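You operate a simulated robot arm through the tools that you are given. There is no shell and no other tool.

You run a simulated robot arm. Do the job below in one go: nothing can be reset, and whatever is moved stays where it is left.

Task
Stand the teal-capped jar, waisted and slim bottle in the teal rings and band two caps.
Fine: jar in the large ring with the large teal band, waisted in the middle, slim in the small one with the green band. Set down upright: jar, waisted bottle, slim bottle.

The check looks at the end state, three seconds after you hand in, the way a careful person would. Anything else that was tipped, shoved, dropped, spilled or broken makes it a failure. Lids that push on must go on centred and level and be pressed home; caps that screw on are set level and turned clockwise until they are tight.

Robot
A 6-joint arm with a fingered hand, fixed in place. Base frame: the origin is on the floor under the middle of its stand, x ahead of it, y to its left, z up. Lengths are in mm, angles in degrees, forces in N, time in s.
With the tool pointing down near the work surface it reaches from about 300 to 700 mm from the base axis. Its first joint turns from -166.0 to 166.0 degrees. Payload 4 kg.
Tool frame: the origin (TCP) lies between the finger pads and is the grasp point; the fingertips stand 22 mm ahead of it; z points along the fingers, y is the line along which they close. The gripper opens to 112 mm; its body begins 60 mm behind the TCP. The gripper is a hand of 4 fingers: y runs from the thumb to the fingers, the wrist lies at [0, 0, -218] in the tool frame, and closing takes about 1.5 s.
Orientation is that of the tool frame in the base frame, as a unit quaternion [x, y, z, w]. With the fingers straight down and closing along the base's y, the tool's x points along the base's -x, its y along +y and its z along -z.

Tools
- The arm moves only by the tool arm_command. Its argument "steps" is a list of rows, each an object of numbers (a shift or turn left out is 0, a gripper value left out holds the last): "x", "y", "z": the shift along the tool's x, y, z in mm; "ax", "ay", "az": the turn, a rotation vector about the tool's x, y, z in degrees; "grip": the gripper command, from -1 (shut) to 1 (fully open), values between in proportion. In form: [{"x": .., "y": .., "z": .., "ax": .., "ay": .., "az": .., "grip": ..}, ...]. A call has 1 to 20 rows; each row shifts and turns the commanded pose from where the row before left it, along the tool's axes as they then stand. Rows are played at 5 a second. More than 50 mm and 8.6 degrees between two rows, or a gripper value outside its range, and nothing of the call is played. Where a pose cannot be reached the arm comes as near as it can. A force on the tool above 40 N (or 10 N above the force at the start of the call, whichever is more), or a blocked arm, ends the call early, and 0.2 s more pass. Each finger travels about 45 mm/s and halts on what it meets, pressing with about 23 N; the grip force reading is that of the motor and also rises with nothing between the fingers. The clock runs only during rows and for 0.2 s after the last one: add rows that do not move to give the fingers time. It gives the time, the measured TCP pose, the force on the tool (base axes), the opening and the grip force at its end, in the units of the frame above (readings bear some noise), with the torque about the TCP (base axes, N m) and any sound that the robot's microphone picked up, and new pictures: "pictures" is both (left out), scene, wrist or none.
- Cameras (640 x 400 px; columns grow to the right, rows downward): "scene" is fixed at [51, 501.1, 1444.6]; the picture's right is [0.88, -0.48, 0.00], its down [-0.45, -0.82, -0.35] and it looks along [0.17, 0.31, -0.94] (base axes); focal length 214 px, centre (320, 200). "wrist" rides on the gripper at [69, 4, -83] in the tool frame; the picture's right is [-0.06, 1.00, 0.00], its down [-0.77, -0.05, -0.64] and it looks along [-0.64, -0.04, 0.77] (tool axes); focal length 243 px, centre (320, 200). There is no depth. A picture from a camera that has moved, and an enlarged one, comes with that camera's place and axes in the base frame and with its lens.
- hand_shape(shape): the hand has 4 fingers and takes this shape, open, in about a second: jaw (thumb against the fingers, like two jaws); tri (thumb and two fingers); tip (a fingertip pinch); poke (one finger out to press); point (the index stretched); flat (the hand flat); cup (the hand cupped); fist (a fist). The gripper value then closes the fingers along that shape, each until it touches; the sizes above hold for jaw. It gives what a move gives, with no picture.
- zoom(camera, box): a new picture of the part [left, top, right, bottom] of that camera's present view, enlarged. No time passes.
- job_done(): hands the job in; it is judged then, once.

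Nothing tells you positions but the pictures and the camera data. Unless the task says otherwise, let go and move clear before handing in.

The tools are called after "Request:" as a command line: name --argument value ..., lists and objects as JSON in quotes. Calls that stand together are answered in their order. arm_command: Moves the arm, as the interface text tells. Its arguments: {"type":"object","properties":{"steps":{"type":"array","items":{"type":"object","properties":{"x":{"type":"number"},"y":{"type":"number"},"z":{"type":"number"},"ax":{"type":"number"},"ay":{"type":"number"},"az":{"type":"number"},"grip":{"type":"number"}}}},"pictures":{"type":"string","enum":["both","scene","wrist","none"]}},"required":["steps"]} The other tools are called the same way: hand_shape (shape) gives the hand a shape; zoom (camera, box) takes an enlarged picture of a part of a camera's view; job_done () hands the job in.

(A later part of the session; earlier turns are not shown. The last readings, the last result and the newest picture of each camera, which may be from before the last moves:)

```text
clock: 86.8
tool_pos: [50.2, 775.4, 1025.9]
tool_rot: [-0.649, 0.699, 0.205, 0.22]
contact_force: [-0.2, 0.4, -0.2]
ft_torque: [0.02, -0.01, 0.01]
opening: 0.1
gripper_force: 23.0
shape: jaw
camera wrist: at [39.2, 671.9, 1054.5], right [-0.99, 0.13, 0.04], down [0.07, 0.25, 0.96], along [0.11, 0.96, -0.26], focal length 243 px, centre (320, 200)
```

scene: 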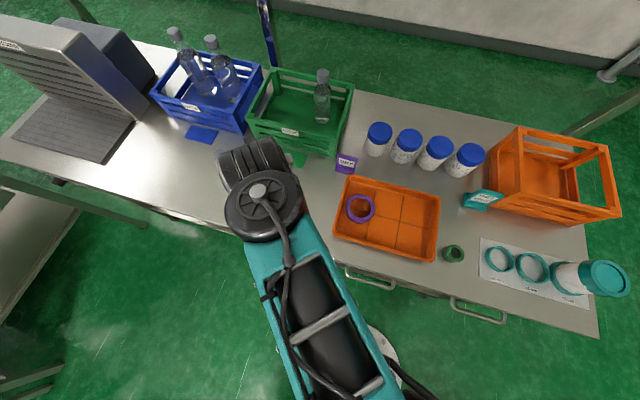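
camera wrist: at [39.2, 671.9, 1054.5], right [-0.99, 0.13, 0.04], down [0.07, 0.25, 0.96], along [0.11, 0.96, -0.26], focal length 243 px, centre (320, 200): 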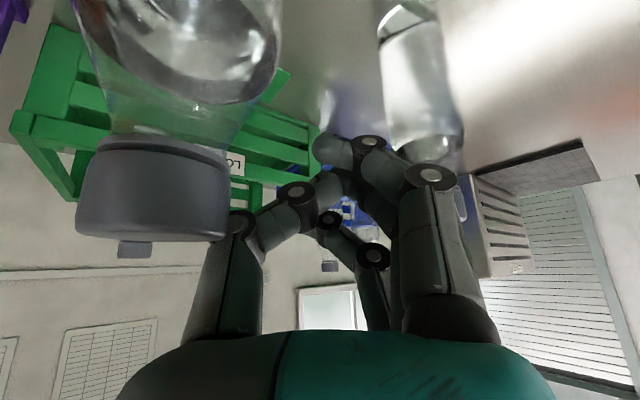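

Request:
arm_command --steps '[{}]' --pictures "wrist"

Request:
zoom --camera "wrist" --box '[0, 0, 320, 260]'

```text
clock: 87.2
tool_pos: [51.5, 775.1, 1026.8]
tool_rot: [-0.648, 0.7, 0.204, 0.22]
contact_force: [0.7, 0.7, 0.9]
ft_torque: [0.01, -0.01, -0.01]
opening: 0.0
gripper_force: 22.9
shape: jaw
camera wrist: at [39.2, 671.9, 1054.6], right [-0.99, 0.13, 0.04], down [0.07, 0.25, 0.96], along [0.11, 0.96, -0.26], focal length 243 px, centre (320, 200)
```

wrist: 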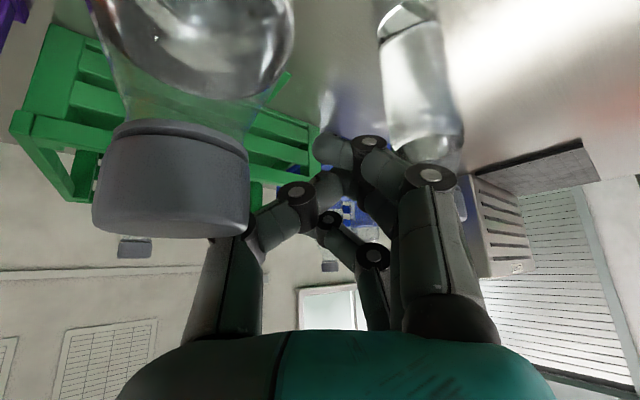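

```text
1.54 times, centred on (160, 130) of wrist
camera zoom: at [39.2, 671.9, 1054.6], right [-0.99, 0.13, 0.04], down [0.07, 0.25, 0.96], along [0.11, 0.96, -0.26], focal length 373 px, centre (566, 308)
```

zoom: 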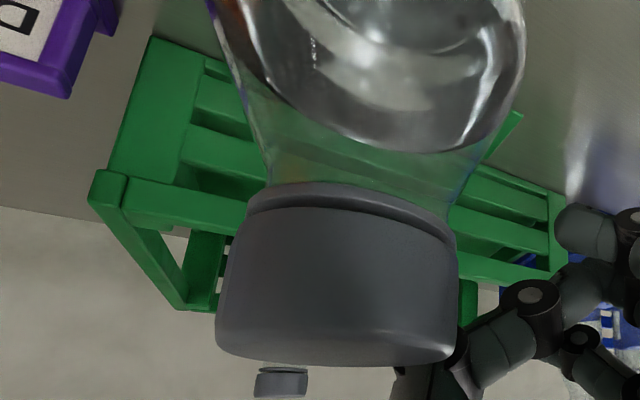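

The bottle is standing and rocking slightly, so I'll let it settle.

Request:
arm_command --steps '[{}, {}, {}, {}, {}]' --pictures "wrist"

Request:
arm_command --steps '[{}, {}, {}]' --pictures "wrist"

```text
clock: 88.4
tool_pos: [50.4, 775.4, 1026.3]
tool_rot: [-0.648, 0.699, 0.205, 0.221]
contact_force: [-0.6, -0.9, -0.1]
ft_torque: [0.0, 0.0, -0.01]
opening: 0.1
gripper_force: 22.9
shape: jaw
camera wrist: at [39.2, 671.9, 1054.6], right [-0.99, 0.13, 0.04], down [0.07, 0.25, 0.96], along [0.11, 0.96, -0.26], focal length 243 px, centre (320, 200)
```

wrist: 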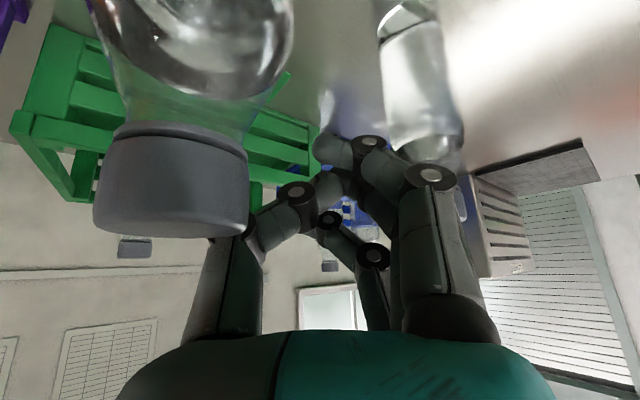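

```text
clock: 89.2
tool_pos: [50.7, 774.6, 1026.6]
tool_rot: [-0.649, 0.699, 0.205, 0.221]
contact_force: [0.5, 0.2, -0.3]
ft_torque: [0.01, 0.0, 0.0]
opening: 0.0
gripper_force: 22.8
shape: jaw
camera wrist: at [39.2, 671.9, 1054.6], right [-0.99, 0.13, 0.04], down [0.07, 0.25, 0.96], along [0.11, 0.96, -0.26], focal length 243 px, centre (320, 200)
```

wrist: 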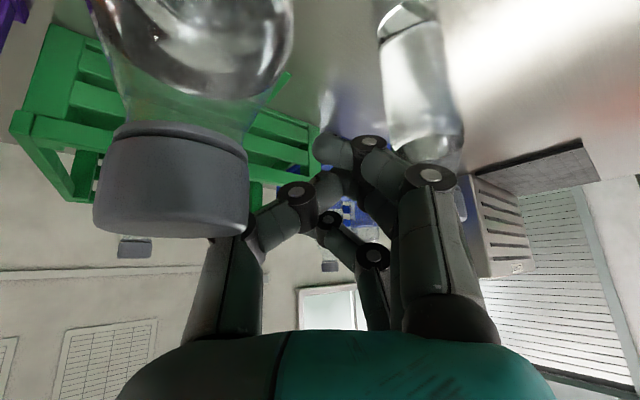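

The bottle has settled upright at about (78,719), which is closer to the robot. I'll raise the closed hand straight up, away from it.

Request:
arm_command --steps '[{"x": -8.6, "z": -12.3}, {"x": -17.2, "z": -24.6}, {"x": -17.2, "z": -24.6}, {}]' --pictures "both"

Request:
zoom --camera "wrist" --box '[0, 0, 320, 220]'

```text
clock: 90.2
tool_pos: [50.3, 775.4, 1100.9]
tool_rot: [-0.648, 0.7, 0.205, 0.221]
contact_force: [-0.1, -0.1, -0.5]
ft_torque: [0.05, -0.04, 0.02]
opening: 0.0
gripper_force: 22.9
shape: jaw
camera wrist: at [38.0, 672.0, 1129.7], right [-0.99, 0.13, 0.04], down [0.07, 0.25, 0.96], along [0.11, 0.96, -0.26], focal length 243 px, centre (320, 200)
```

scene: 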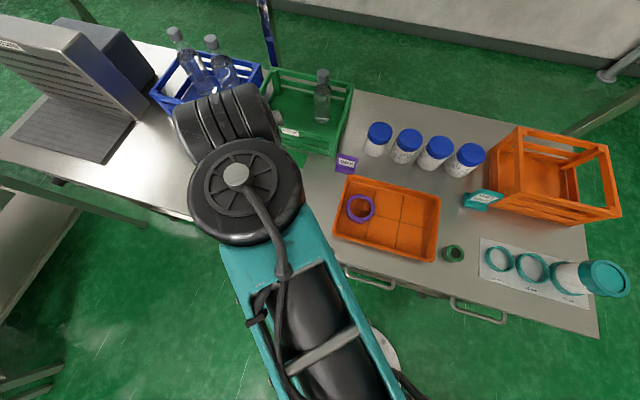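
wrist: 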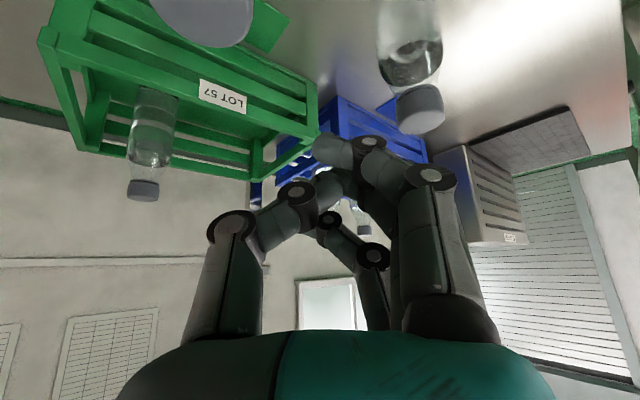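

```text
1.82 times, centred on (160, 110) of wrist
camera zoom: at [38.0, 672.0, 1129.7], right [-0.99, 0.13, 0.04], down [0.07, 0.25, 0.96], along [0.11, 0.96, -0.26], focal length 441 px, centre (611, 364)
```

zoom: 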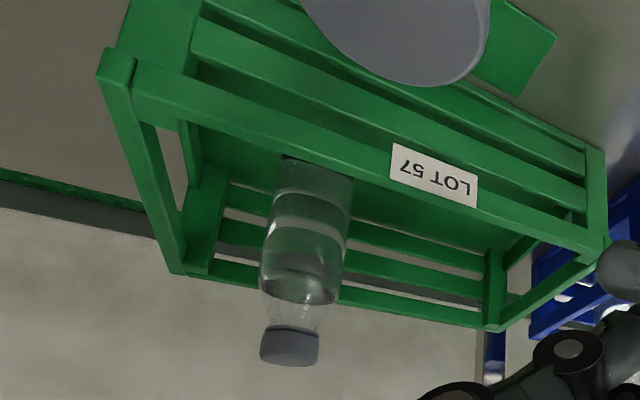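

Clear of the bottle. I'll pull back and look at it from the front.

Request:
arm_command --steps '[{"x": 35.5, "z": -24.9}, {"x": 35.5, "z": -24.9}, {"x": 35.5, "z": -24.9}, {"x": 20, "z": 28, "grip": 0.4}, {"x": 20, "z": 28}, {}, {}]' --pictures "both"

Request:
zoom --camera "wrist" --box '[160, 0, 480, 200]'

Request:
zoom --camera "scene" --box '[200, 130, 340, 220]'

```text
clock: 91.8
tool_pos: [38.1, 643.7, 1032.5]
tool_rot: [-0.649, 0.699, 0.205, 0.221]
contact_force: [-0.1, -0.2, 0.4]
ft_torque: [0.02, -0.03, -0.01]
opening: 78.2
gripper_force: 0.2
shape: jaw
camera wrist: at [26.9, 539.9, 1060.6], right [-0.99, 0.13, 0.04], down [0.07, 0.25, 0.96], along [0.11, 0.96, -0.26], focal length 243 px, centre (320, 200)
```

scene: 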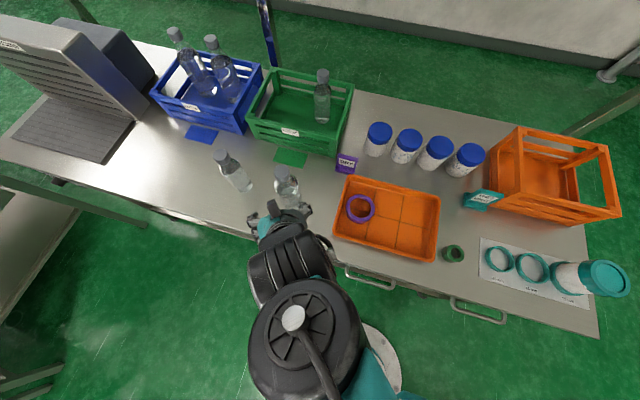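
wrist: 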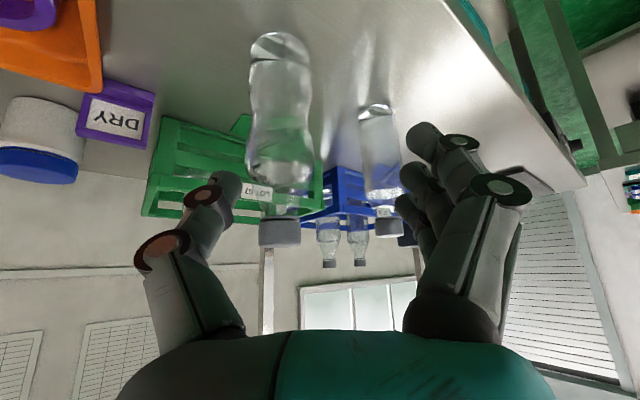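

```text
2.00 times, centred on (320, 100) of wrist
camera zoom: at [26.9, 539.9, 1060.6], right [-0.99, 0.13, 0.04], down [0.07, 0.25, 0.96], along [0.11, 0.96, -0.26], focal length 485 px, centre (320, 400)
```

zoom: 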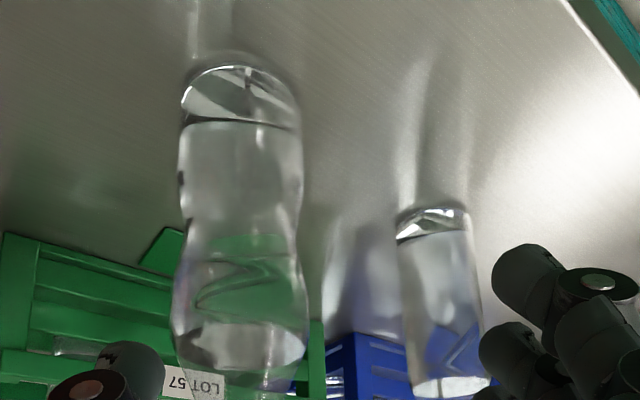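

```text
4.44 times, centred on (270, 175) of scene
camera zoom: at [51.0, 501.1, 1444.6], right [0.88, -0.48, 0.0], down [-0.45, -0.82, -0.35], along [0.17, 0.31, -0.94], focal length 953 px, centre (542, 311)
```

zoom: 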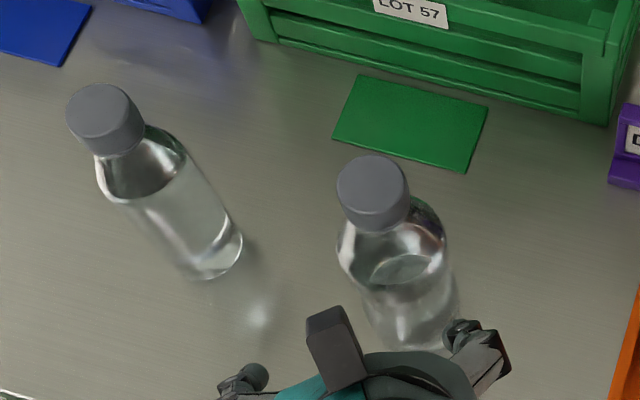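

The waisted bottle is upright at about (83.5,731.5). Its upper bulge is about 59 mm wide at z≈977, which is a safer grip than the cap. I'll come in from above with a 25° tilt and the hand fully open.

Request:
arm_command --steps '[{"ay": 5, "grip": 1}, {"ay": 5}, {"x": -10.5, "z": -22.6}, {"x": -10.5, "z": -22.6}, {"x": -27.5, "y": -13, "z": 12.8}, {"x": -27.5, "y": -13, "z": 12.8}, {"x": -27.5, "y": -13, "z": 12.8}, {}]' --pictures "both"

Request:
zoom --camera "wrist" --box '[180, 0, 460, 200]'

```text
clock: 93.6
tool_pos: [86.5, 734.3, 1082.7]
tool_rot: [-0.664, 0.716, 0.147, 0.159]
contact_force: [0.2, 0.1, -0.1]
ft_torque: [0.02, -0.03, 0.05]
opening: 112.2
gripper_force: 0.0
shape: jaw
camera wrist: at [75.7, 637.0, 1129.3], right [-0.99, 0.13, 0.03], down [0.08, 0.42, 0.91], along [0.11, 0.9, -0.42], focal length 243 px, centre (320, 200)
```

scene: 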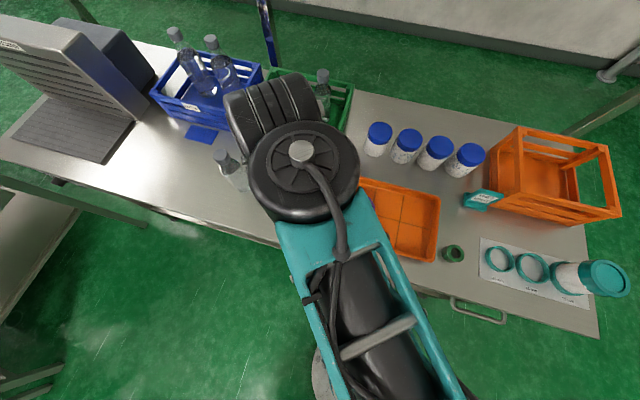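
wrist: 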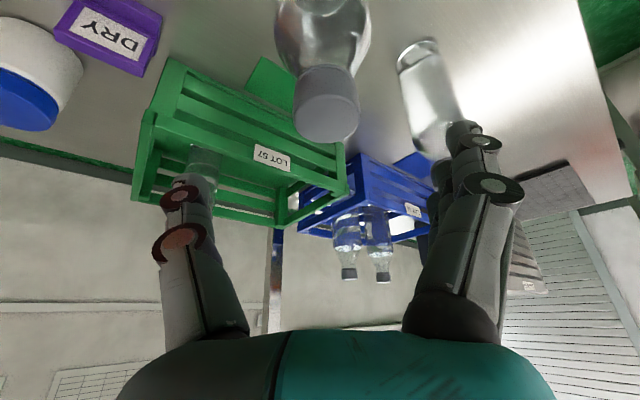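

```text
2.00 times, centred on (320, 100) of wrist
camera zoom: at [75.7, 637.0, 1129.3], right [-0.99, 0.13, 0.03], down [0.08, 0.42, 0.91], along [0.11, 0.9, -0.42], focal length 485 px, centre (320, 400)
```

zoom: 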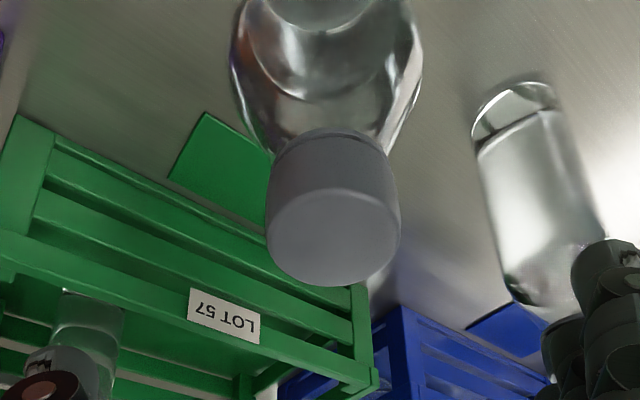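

The cap is 4.4 mm to one side of the hand's centre. I'll correct and descend to z≈990 around the bulge.

Request:
arm_command --steps '[{"x": 1.4, "y": 4.4, "z": -0.6}, {"x": 13, "z": 27.8}, {"x": 13, "z": 27.8}, {"x": 12, "z": 25.8}, {}]' --pictures "both"

Request:
zoom --camera "wrist" --box '[140, 0, 500, 340]'

```text
clock: 94.8
tool_pos: [80.7, 733.2, 994.0]
tool_rot: [-0.665, 0.714, 0.148, 0.159]
contact_force: [0.6, 0.4, -0.2]
ft_torque: [-0.03, 0.0, -0.01]
opening: 112.1
gripper_force: 0.1
shape: jaw
camera wrist: at [69.9, 635.6, 1039.6], right [-0.99, 0.13, 0.03], down [0.08, 0.42, 0.91], along [0.11, 0.9, -0.42], focal length 243 px, centre (320, 200)
```

scene: 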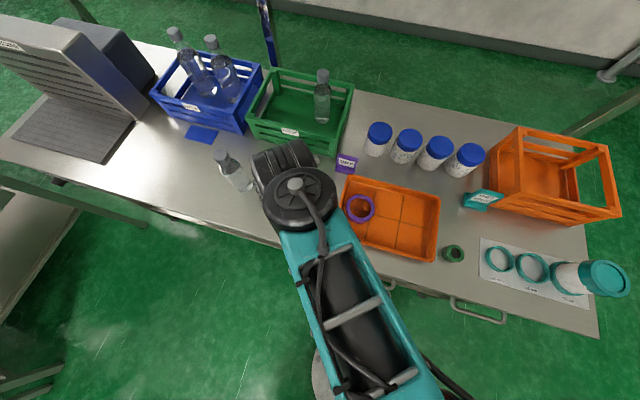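
wrist: 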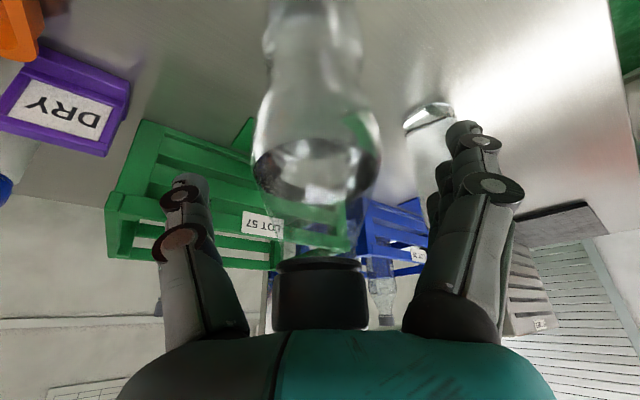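

```text
1.18 times, centred on (320, 170) of wrist
camera zoom: at [69.9, 635.6, 1039.6], right [-0.99, 0.13, 0.03], down [0.08, 0.42, 0.91], along [0.11, 0.9, -0.42], focal length 285 px, centre (320, 235)
```

zoom: 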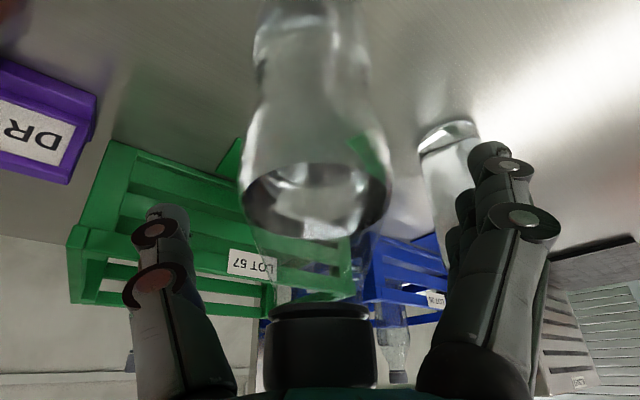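

The bulge sits right at the fingertips. I'll lower 4 mm more and close gradually.

Request:
arm_command --steps '[{"x": 1.7, "z": 3.6}, {"grip": 0.6}, {"grip": 0.4}, {"grip": 0.2}, {"grip": 0.1}, {}]' --pictures "wrist"

```text
clock: 96.2
tool_pos: [79.8, 733.7, 989.8]
tool_rot: [-0.665, 0.715, 0.148, 0.159]
contact_force: [-0.4, -0.6, 1.0]
ft_torque: [0.03, 0.02, 0.01]
opening: 62.4
gripper_force: 0.1
shape: jaw
camera wrist: at [69.6, 635.8, 1035.8], right [-0.99, 0.13, 0.03], down [0.08, 0.42, 0.91], along [0.11, 0.9, -0.42], focal length 243 px, centre (320, 200)
```

wrist: 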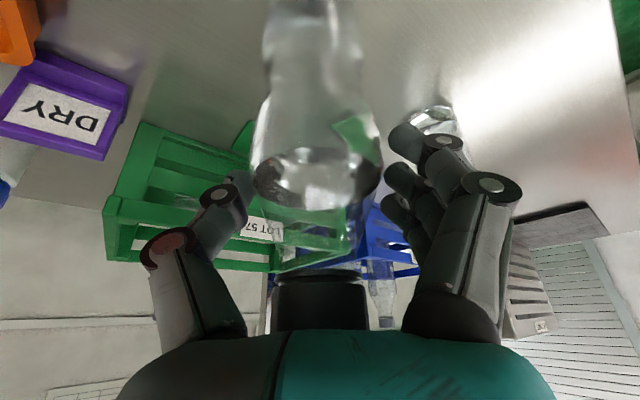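

Request:
arm_command --steps '[{"grip": 0.0}, {"grip": -0.1}, {"grip": -0.2}, {"grip": -0.3}, {}]' --pictures "wrist"

```text
clock: 97.4
tool_pos: [79.7, 733.9, 990.2]
tool_rot: [-0.665, 0.715, 0.148, 0.158]
contact_force: [0.5, 0.4, -0.2]
ft_torque: [-0.01, 0.03, 0.0]
opening: 43.3
gripper_force: 22.8
shape: jaw
camera wrist: at [69.6, 635.8, 1035.8], right [-0.99, 0.13, 0.03], down [0.08, 0.42, 0.91], along [0.11, 0.9, -0.42], focal length 243 px, centre (320, 200)
```

wrist: 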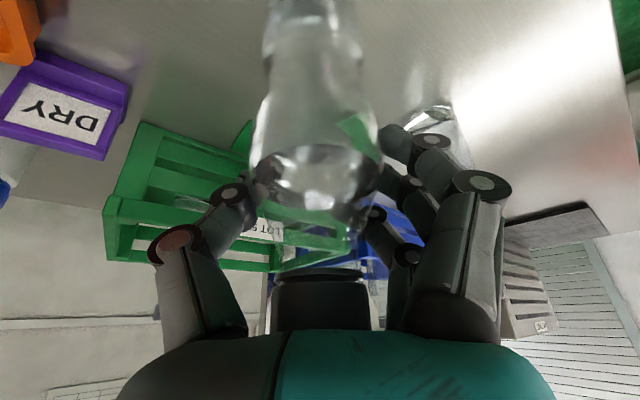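

It's gripped firmly at 22.8 N and the bottle is undisturbed. Test lift.

Request:
arm_command --steps '[{"grip": -1}, {}, {"x": -3.4, "z": -7.2}, {"x": -6.3, "z": -13.6}, {}]' --pictures "wrist"

```text
clock: 98.6
tool_pos: [82.2, 732.0, 1012.2]
tool_rot: [-0.665, 0.715, 0.148, 0.158]
contact_force: [-0.2, 0.3, -3.2]
ft_torque: [0.01, -0.04, 0.01]
opening: 43.1
gripper_force: 22.7
shape: jaw
camera wrist: at [70.3, 634.9, 1057.4], right [-0.99, 0.13, 0.03], down [0.08, 0.42, 0.91], along [0.11, 0.9, -0.42], focal length 243 px, centre (320, 200)
```

wrist: 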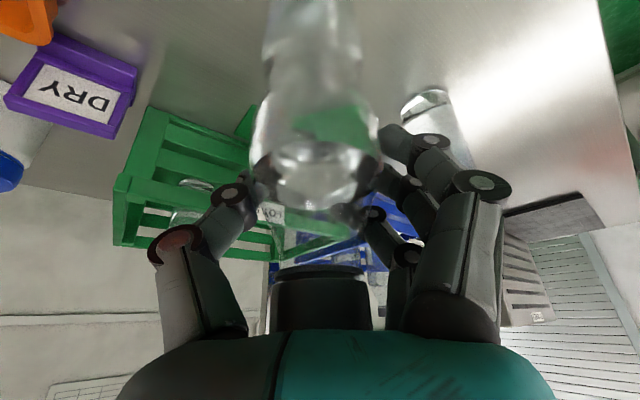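

The bottle is held at about 3.2 N of weight. I'll raise it and carry it in over the bench, turning the hand to face across the bench on the way.

Request:
arm_command --steps '[{"x": -10.2, "z": -21.8}, {"x": -10.2, "z": -21.8}, {"x": 27.9, "y": -33.5, "z": -13}, {"x": 27.9, "y": -33.5, "z": -13}, {"x": 27.9, "y": -33.5, "z": -13}, {"x": 27.9, "y": -33.5, "z": -13}, {"x": 27.9, "y": -33.5, "z": -13}, {"x": 27.9, "y": -33.5, "z": -13}, {"x": 27.9, "y": -33.5, "z": -13}, {"ax": 3.3, "az": 7.07}, {"ax": 3.3, "az": 7.07}, {"ax": 3.3, "az": 7.07}, {"ax": 3.3, "az": 7.07}, {"ax": 3.3, "az": 7.07}, {}]' --pictures "both"

```text
clock: 101.8
tool_pos: [298.6, 498.9, 1061.5]
tool_rot: [-0.386, 0.897, 0.085, 0.199]
contact_force: [0.4, -0.2, -4.1]
ft_torque: [0.02, 0.05, 0.02]
opening: 42.9
gripper_force: 23.3
shape: jaw
camera wrist: at [227.9, 432.0, 1107.0], right [-0.69, 0.73, 0.03], down [0.33, 0.27, 0.91], along [0.65, 0.63, -0.42], focal length 243 px, centre (320, 200)
```

scene: 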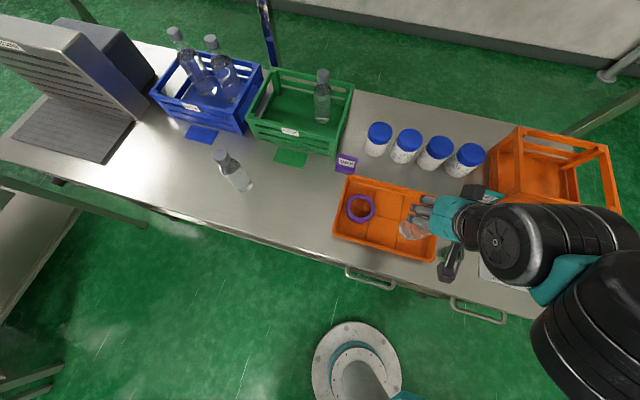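
wrist: 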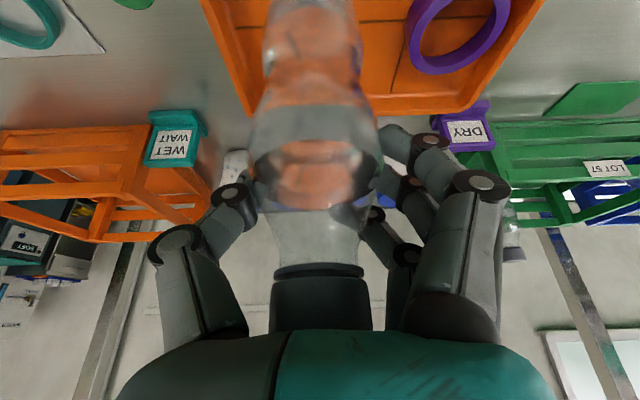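

Continuing to the 65 mm ring, stopping a little short to check.

Request:
arm_command --steps '[{"y": -43.7}, {"y": -43.7}, {"y": -43.7}, {"y": -43.7}, {"y": -43.7}, {"y": -43.7}, {"y": -43.7}, {}]' --pictures "both"

Request:
zoom --camera "wrist" --box '[160, 0, 480, 180]'

```text
clock: 103.6
tool_pos: [521.5, 290.4, 1062.6]
tool_rot: [-0.387, 0.896, 0.087, 0.198]
contact_force: [1.0, -0.5, -3.1]
ft_torque: [0.01, -0.03, -0.02]
opening: 42.4
gripper_force: 23.5
shape: jaw
camera wrist: at [451.8, 222.6, 1109.3], right [-0.69, 0.73, 0.03], down [0.33, 0.27, 0.91], along [0.65, 0.63, -0.42], focal length 243 px, centre (320, 200)
```

scene: 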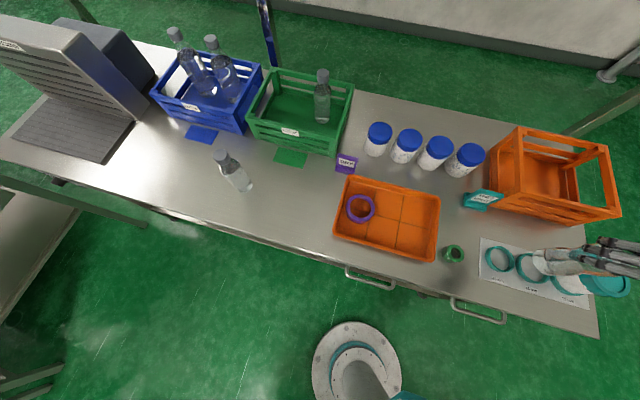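
wrist: 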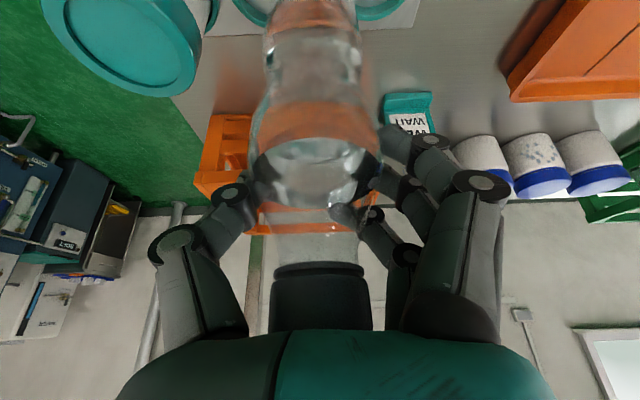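

```text
2.00 times, centred on (320, 90) of wrist
camera zoom: at [451.8, 222.6, 1109.3], right [-0.69, 0.73, 0.03], down [0.33, 0.27, 0.91], along [0.65, 0.63, -0.42], focal length 485 px, centre (320, 420)
```

zoom: 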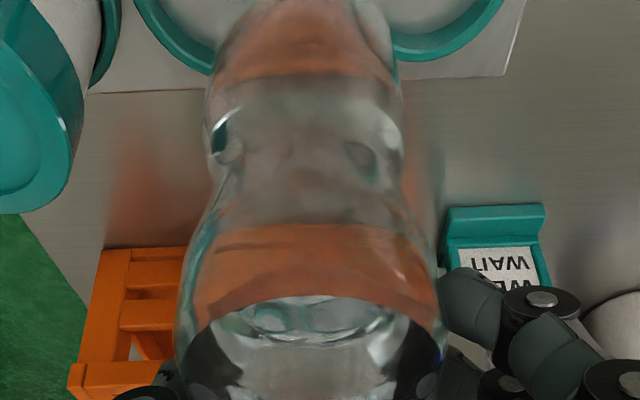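

Request:
zoom --camera "scene" --box '[500, 220, 640, 310]'

Request:
zoom --camera "wrist" --box '[220, 0, 420, 340]'

```text
4.44 times, centred on (570, 265) of scene
camera zoom: at [51.0, 501.1, 1444.6], right [0.88, -0.48, 0.0], down [-0.45, -0.82, -0.35], along [0.17, 0.31, -0.94], focal length 953 px, centre (-791, -89)
```

zoom: 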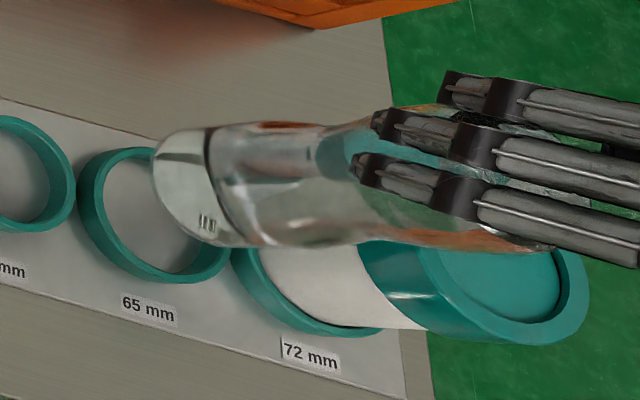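

```text
1.18 times, centred on (320, 170) of wrist
camera zoom: at [451.8, 222.6, 1109.3], right [-0.69, 0.73, 0.03], down [0.33, 0.27, 0.91], along [0.65, 0.63, -0.42], focal length 285 px, centre (320, 235)
```

zoom: 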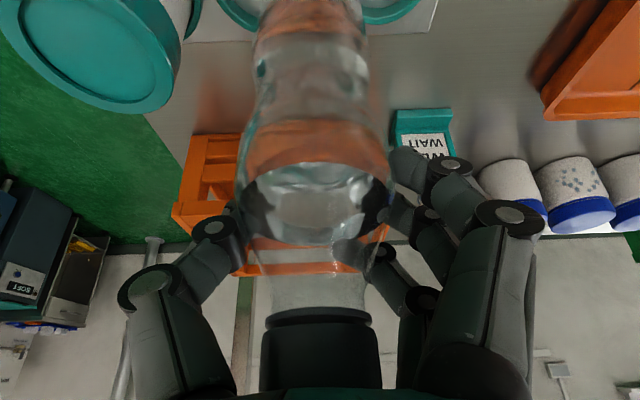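

Request:
zoom --camera "scene" --box '[525, 235, 625, 285]'

```text
6.40 times, centred on (575, 260) of scene
camera zoom: at [51.0, 501.1, 1444.6], right [0.88, -0.48, 0.0], down [-0.45, -0.82, -0.35], along [0.17, 0.31, -0.94], focal length 1373 px, centre (-1312, -184)
```

zoom: 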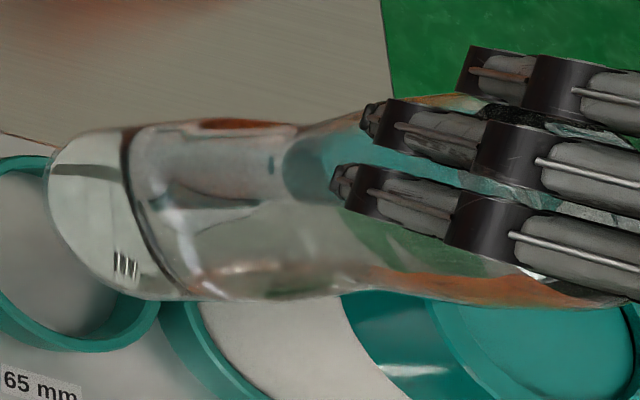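

From the fixed camera the bottle leans about 2° in the grip. I'll correct the tilt by 2°, shift over the 65 mm ring, and lower partway to check.

Request:
arm_command --steps '[{"ay": 2}, {"x": -5.2, "y": -27.8, "z": 2.2}, {"x": 8.8, "z": 20.7}, {"x": 8.8, "z": 20.7}, {}]' --pictures "both"

Request:
zoom --camera "scene" --box '[510, 235, 610, 295]'

Request:
zoom --camera "wrist" --box '[200, 0, 440, 120]'

```text
clock: 104.8
tool_pos: [545.7, 277.0, 1017.5]
tool_rot: [-0.389, 0.9, 0.079, 0.182]
contact_force: [0.7, 0.2, -3.4]
ft_torque: [0.03, 0.0, -0.01]
opening: 42.4
gripper_force: 22.9
shape: jaw
camera wrist: at [476.2, 209.9, 1066.0], right [-0.69, 0.73, 0.03], down [0.35, 0.3, 0.89], along [0.64, 0.62, -0.46], focal length 243 px, centre (320, 200)
```

scene: 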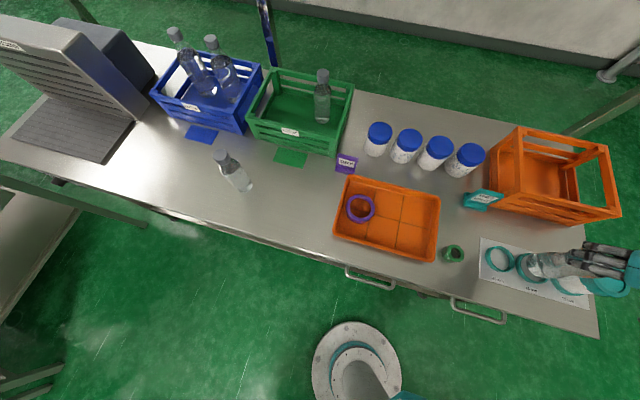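
wrist: 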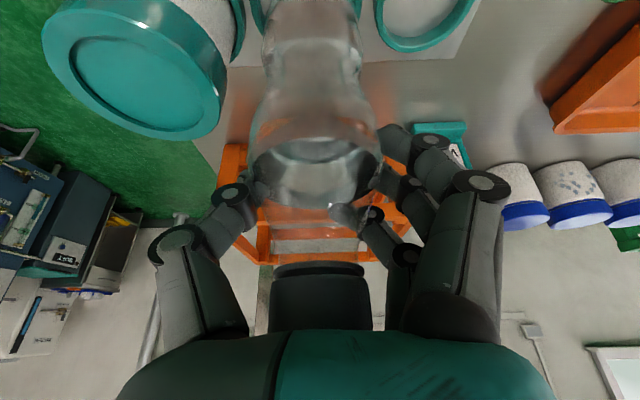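

```text
6.40 times, centred on (560, 265) of scene
camera zoom: at [51.0, 501.1, 1444.6], right [0.88, -0.48, 0.0], down [-0.45, -0.82, -0.35], along [0.17, 0.31, -0.94], focal length 1373 px, centre (-1216, -216)
```

zoom: 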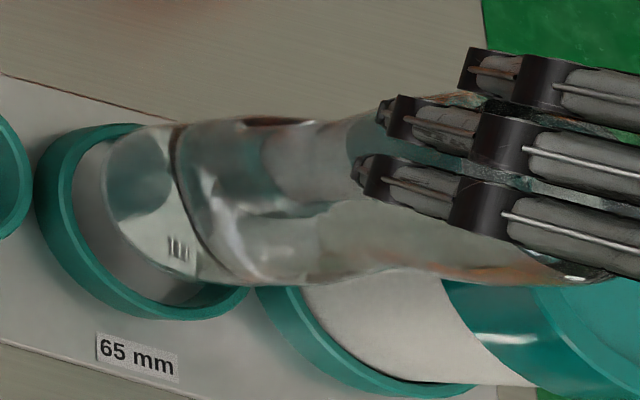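

```text
2.67 times, centred on (320, 60) of wrist
camera zoom: at [476.2, 209.9, 1066.0], right [-0.69, 0.73, 0.03], down [0.35, 0.3, 0.89], along [0.64, 0.62, -0.46], focal length 647 px, centre (320, 573)
```

zoom: 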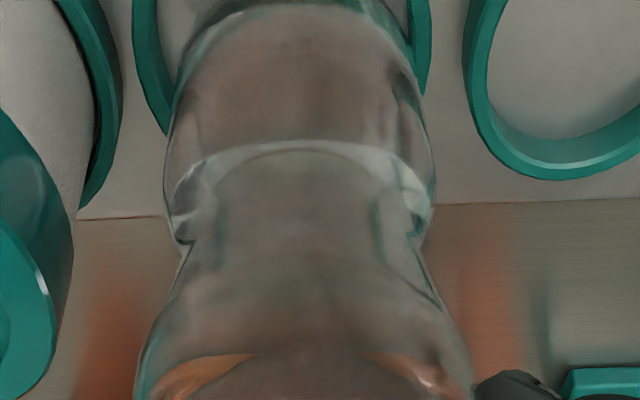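

Comparing base and ring in the fixed view, the bottle is about 6.5 mm too far out and about 3 mm to the left. I'll correct and lower to about 5 mm above the ring.

Request:
arm_command --steps '[{"x": 5.8, "y": -3.2, "z": -2.5}, {"x": 3.9, "z": 9.2}, {}]' --pictures "both"

Request:
zoom --camera "scene" --box '[510, 235, 610, 295]'

Request:
zoom --camera "wrist" --box '[200, 0, 440, 120]'

```text
clock: 105.6
tool_pos: [542.8, 269.5, 1006.3]
tool_rot: [-0.389, 0.9, 0.079, 0.183]
contact_force: [-0.2, -1.0, -4.1]
ft_torque: [0.01, -0.05, 0.0]
opening: 42.5
gripper_force: 23.3
shape: jaw
camera wrist: at [474.2, 201.9, 1056.5], right [-0.69, 0.73, 0.03], down [0.35, 0.3, 0.89], along [0.64, 0.62, -0.46], focal length 243 px, centre (320, 200)
```

scene: 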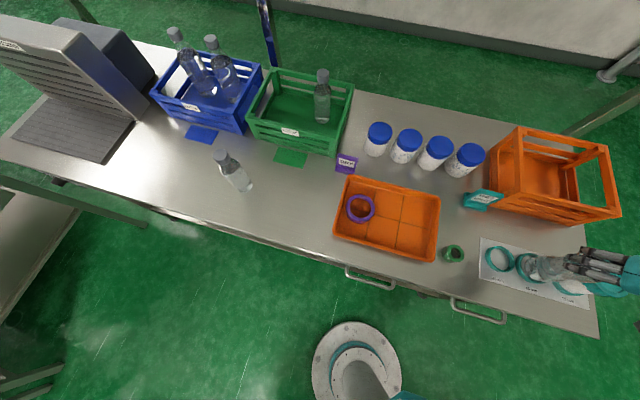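
wrist: 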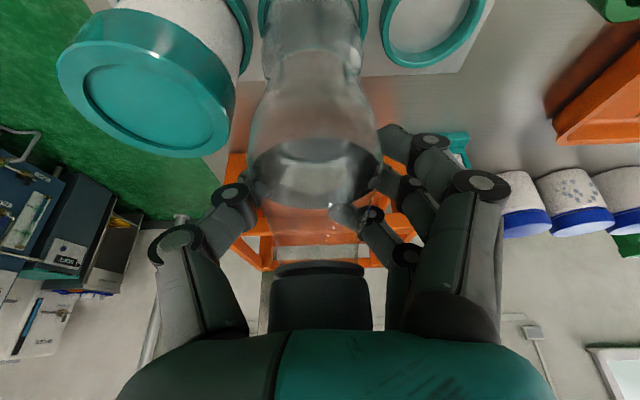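

```text
6.40 times, centred on (560, 265) of scene
camera zoom: at [51.0, 501.1, 1444.6], right [0.88, -0.48, 0.0], down [-0.45, -0.82, -0.35], along [0.17, 0.31, -0.94], focal length 1373 px, centre (-1216, -216)
```

zoom: 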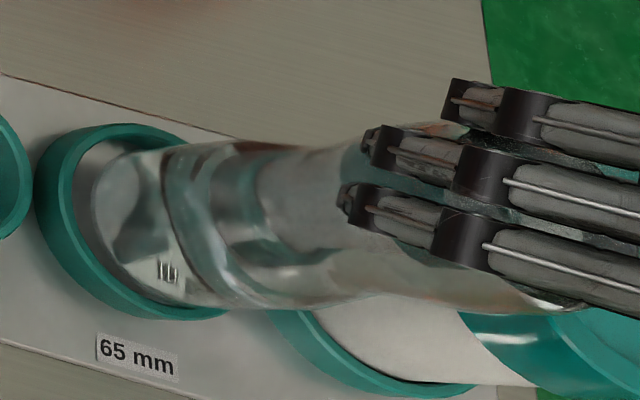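

```text
2.67 times, centred on (320, 60) of wrist
camera zoom: at [474.2, 201.9, 1056.5], right [-0.69, 0.73, 0.03], down [0.35, 0.3, 0.89], along [0.64, 0.62, -0.46], focal length 647 px, centre (320, 573)
```

zoom: 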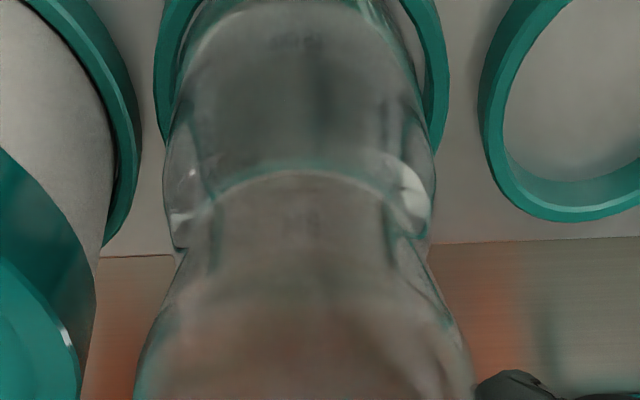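

Request:
zoom --camera "scene" --box '[512, 248, 552, 288]'

```text
10.00 times, centred on (532, 268) of scene
camera zoom: at [51.0, 501.1, 1444.6], right [0.88, -0.48, 0.0], down [-0.45, -0.82, -0.35], along [0.17, 0.31, -0.94], focal length 2145 px, centre (-1800, -480)
```

zoom: 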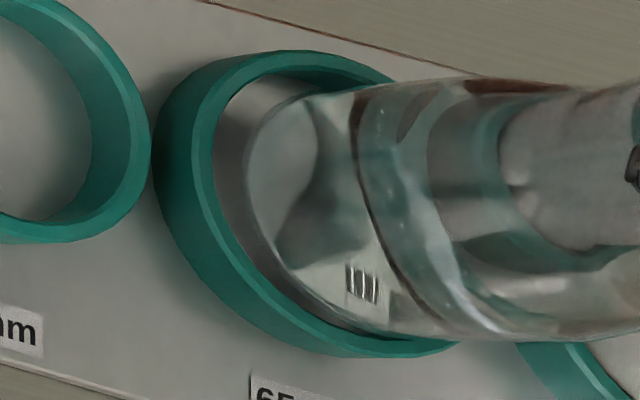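

The base is within about 2 mm of the ring centre, and there's about 3 mm of clearance. Small correction, then lowering into the ring.

Request:
arm_command --steps '[{"x": -1.4, "y": 1.0, "z": 0.6}, {"x": 1.17, "z": 2.76}, {"x": 1.17, "z": 2.76}, {"x": 0.78, "z": 1.84}, {}]' --pictures "wrist"

Request:
zoom --camera "scene" --box '[512, 248, 552, 288]'

```text
clock: 106.8
tool_pos: [543.5, 271.9, 997.6]
tool_rot: [-0.388, 0.9, 0.079, 0.184]
contact_force: [0.4, -0.2, -3.4]
ft_torque: [0.03, -0.02, -0.01]
opening: 42.6
gripper_force: 23.8
shape: jaw
camera wrist: at [475.4, 204.6, 1047.5], right [-0.69, 0.73, 0.03], down [0.35, 0.3, 0.89], along [0.64, 0.62, -0.46], focal length 243 px, centre (320, 200)
```

wrist: 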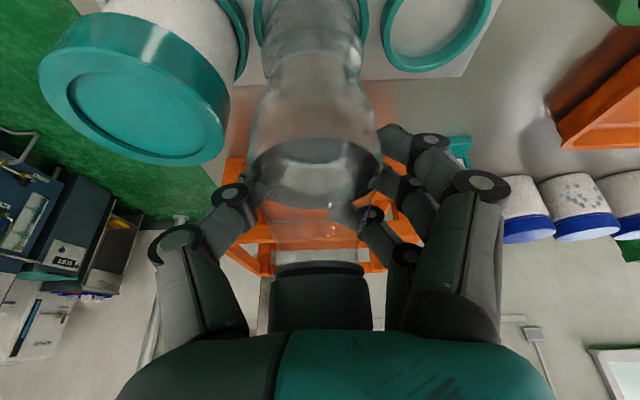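

```text
10.00 times, centred on (532, 268) of scene
camera zoom: at [51.0, 501.1, 1444.6], right [0.88, -0.48, 0.0], down [-0.45, -0.82, -0.35], along [0.17, 0.31, -0.94], focal length 2145 px, centre (-1800, -480)
```

zoom: 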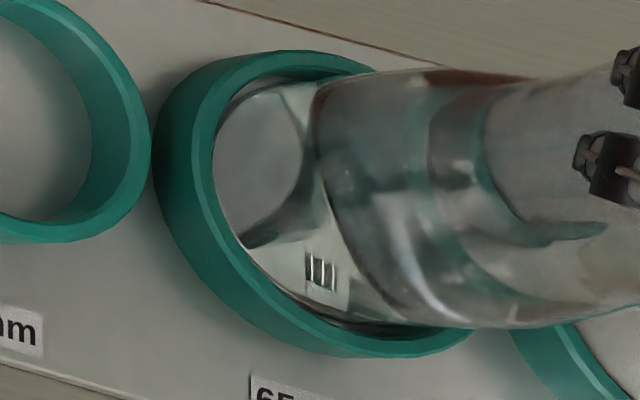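

It's inside the ring without contact. Lowering the last few millimetres.

Request:
arm_command --steps '[{"x": 0.78, "z": 1.84}, {"x": 0.78, "z": 1.84}, {"x": 0.6, "z": 1.38}, {}]' --pictures "wrist"

Request:
zoom --camera "scene" --box '[512, 248, 552, 288]'

```text
clock: 107.8
tool_pos: [544.7, 270.8, 993.8]
tool_rot: [-0.389, 0.899, 0.079, 0.185]
contact_force: [0.9, 2.4, 9.4]
ft_torque: [0.13, -0.02, 0.0]
opening: 42.3
gripper_force: 22.5
shape: jaw
camera wrist: at [475.8, 204.0, 1042.8], right [-0.69, 0.73, 0.02], down [0.34, 0.29, 0.89], along [0.64, 0.62, -0.45], focal length 243 px, centre (320, 200)
```

wrist: 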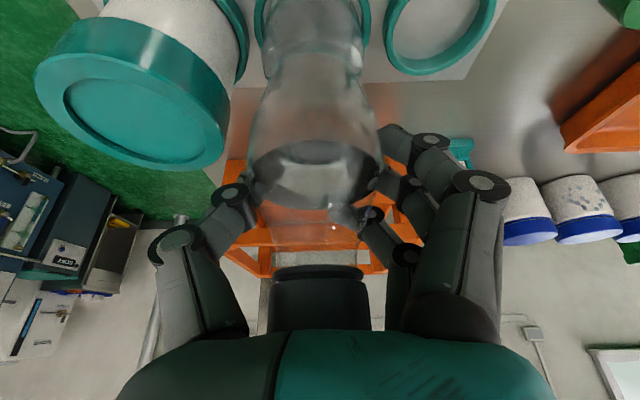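

```text
10.00 times, centred on (532, 268) of scene
camera zoom: at [51.0, 501.1, 1444.6], right [0.88, -0.48, 0.0], down [-0.45, -0.82, -0.35], along [0.17, 0.31, -0.94], focal length 2145 px, centre (-1800, -480)
```

zoom: 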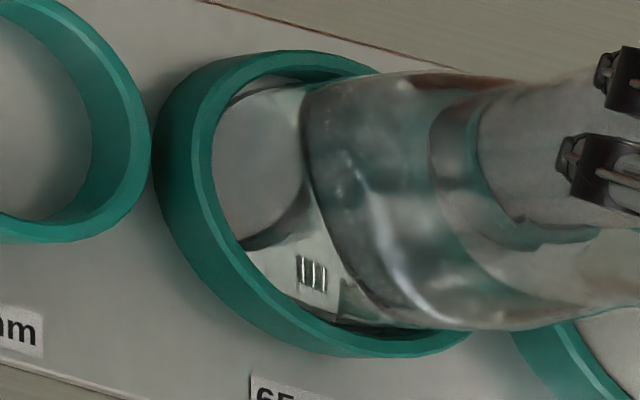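

It's seated, with about 13 N of contact. I'll release slowly and let the bottle settle.

Request:
arm_command --steps '[{"x": -0.3, "z": -0.7}, {"grip": -0.15}, {"grip": 0.0}, {"grip": 0.2}, {"grip": 0.5}, {"grip": 0.8}, {"grip": 1}, {}]' --pictures "both"

Request:
zoom --camera "scene" --box '[510, 235, 610, 295]'

```text
clock: 109.6
tool_pos: [543.6, 269.1, 994.0]
tool_rot: [-0.389, 0.9, 0.079, 0.182]
contact_force: [-0.2, 0.1, -0.6]
ft_torque: [0.02, 0.01, 0.03]
opening: 111.9
gripper_force: 0.0
shape: jaw
camera wrist: at [475.5, 203.4, 1042.7], right [-0.69, 0.73, 0.03], down [0.35, 0.3, 0.89], along [0.64, 0.62, -0.46], focal length 243 px, centre (320, 200)
```

scene: 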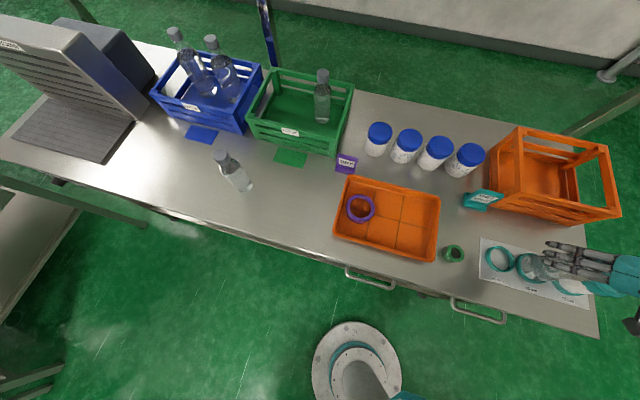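
wrist: 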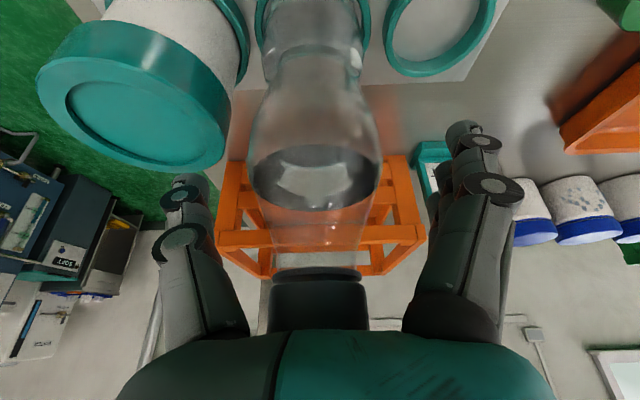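

```text
6.40 times, centred on (560, 265) of scene
camera zoom: at [51.0, 501.1, 1444.6], right [0.88, -0.48, 0.0], down [-0.45, -0.82, -0.35], along [0.17, 0.31, -0.94], focal length 1373 px, centre (-1216, -216)
```

zoom: 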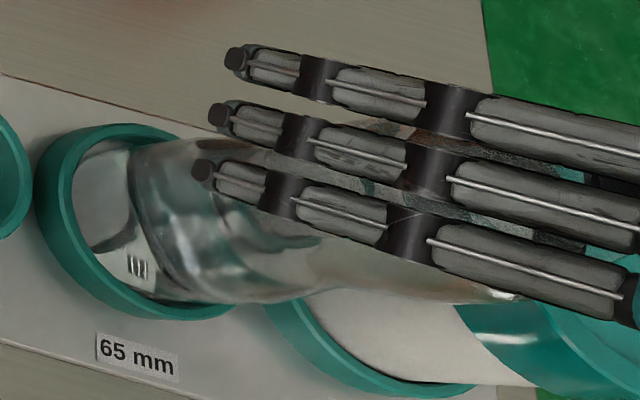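

The waisted bottle stands in the 65 mm ring. I'll rise vertically until clear.

Request:
arm_command --steps '[{"x": -5.9, "z": -13.8}, {"x": -11.7, "z": -27.6}, {"x": -11.7, "z": -27.6}, {"x": -11.7, "z": -27.6}, {}]' --pictures "both"

Request:
zoom --camera "scene" --box '[500, 225, 640, 305]'

Request:
zoom --camera "wrist" --box '[180, 0, 460, 200]'

```text
clock: 110.8
tool_pos: [543.9, 269.9, 1097.8]
tool_rot: [-0.388, 0.899, 0.079, 0.184]
contact_force: [-1.3, 0.1, 0.3]
ft_torque: [0.03, 0.01, -0.01]
opening: 112.0
gripper_force: 0.0
shape: jaw
camera wrist: at [474.8, 202.9, 1147.8], right [-0.69, 0.73, 0.03], down [0.35, 0.3, 0.89], along [0.64, 0.62, -0.46], focal length 243 px, centre (320, 200)
```

scene: 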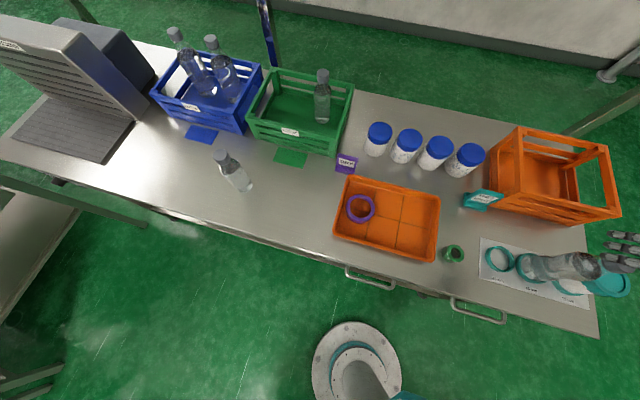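
wrist: 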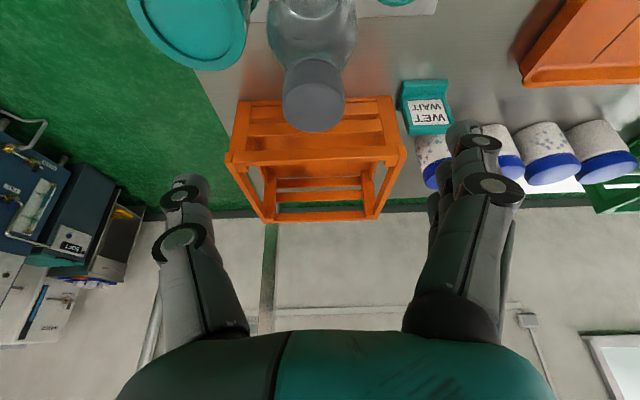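

```text
4.57 times, centred on (570, 265) of scene
camera zoom: at [51.0, 501.1, 1444.6], right [0.88, -0.48, 0.0], down [-0.45, -0.82, -0.35], along [0.17, 0.31, -0.94], focal length 980 px, centre (-823, -97)
```

zoom: 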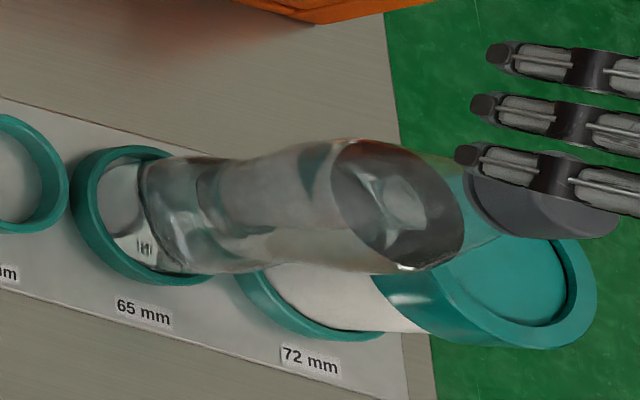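

```text
2.00 times, centred on (320, 100) of wrist
camera zoom: at [474.8, 202.9, 1147.8], right [-0.69, 0.73, 0.03], down [0.35, 0.3, 0.89], along [0.64, 0.62, -0.46], focal length 485 px, centre (320, 400)
```

zoom: 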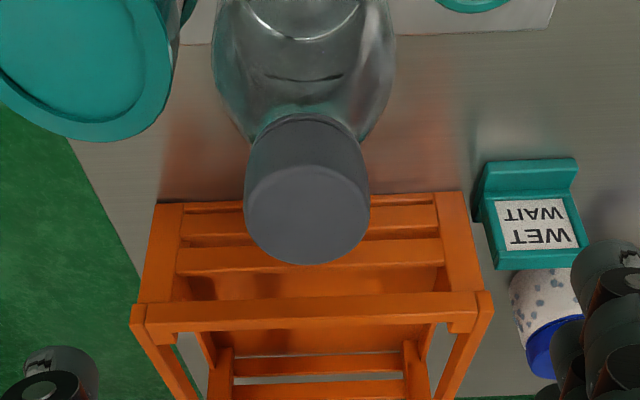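

The waisted bottle is upright in its ring, with its cap axis within about 2 mm of the ring centre. Now the slim bottle, which is farthest out at r≈845. I'll swing back left and set a 50° outward tilt.

Request:
arm_command --steps '[{"y": 44}, {"y": 44}, {"y": 44}, {"y": 44}, {"y": 44}, {"y": 44}, {"y": 44}, {"y": 44}, {"ax": -2.87, "az": -6.75}, {"ax": -2.87, "az": -6.75}, {"ax": -2.87, "az": -6.75}, {"ax": -2.87, "az": -6.75}, {"ax": -2.87, "az": -6.75}, {"ax": -2.87, "az": -6.75}, {"ay": -6.75}, {"ay": -6.75}, {"ay": -6.75}, {"ay": -6.75}, {}]' --pictures "scene"

```text
clock: 114.8
tool_pos: [287.8, 512.2, 1097.4]
tool_rot: [0.645, -0.636, -0.302, -0.298]
contact_force: [0.6, -0.5, 0.6]
ft_torque: [0.02, 0.05, -0.04]
opening: 112.2
gripper_force: 0.1
shape: jaw
```

scene: 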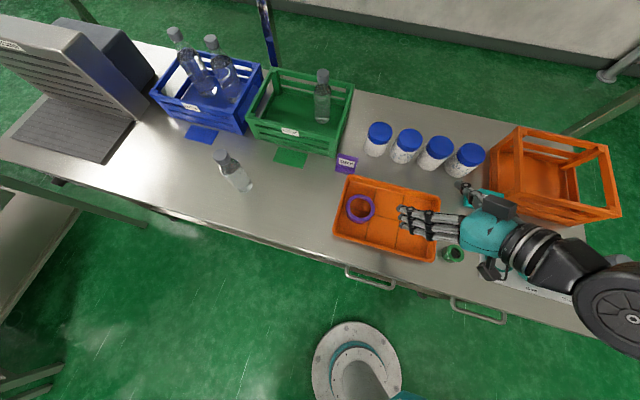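

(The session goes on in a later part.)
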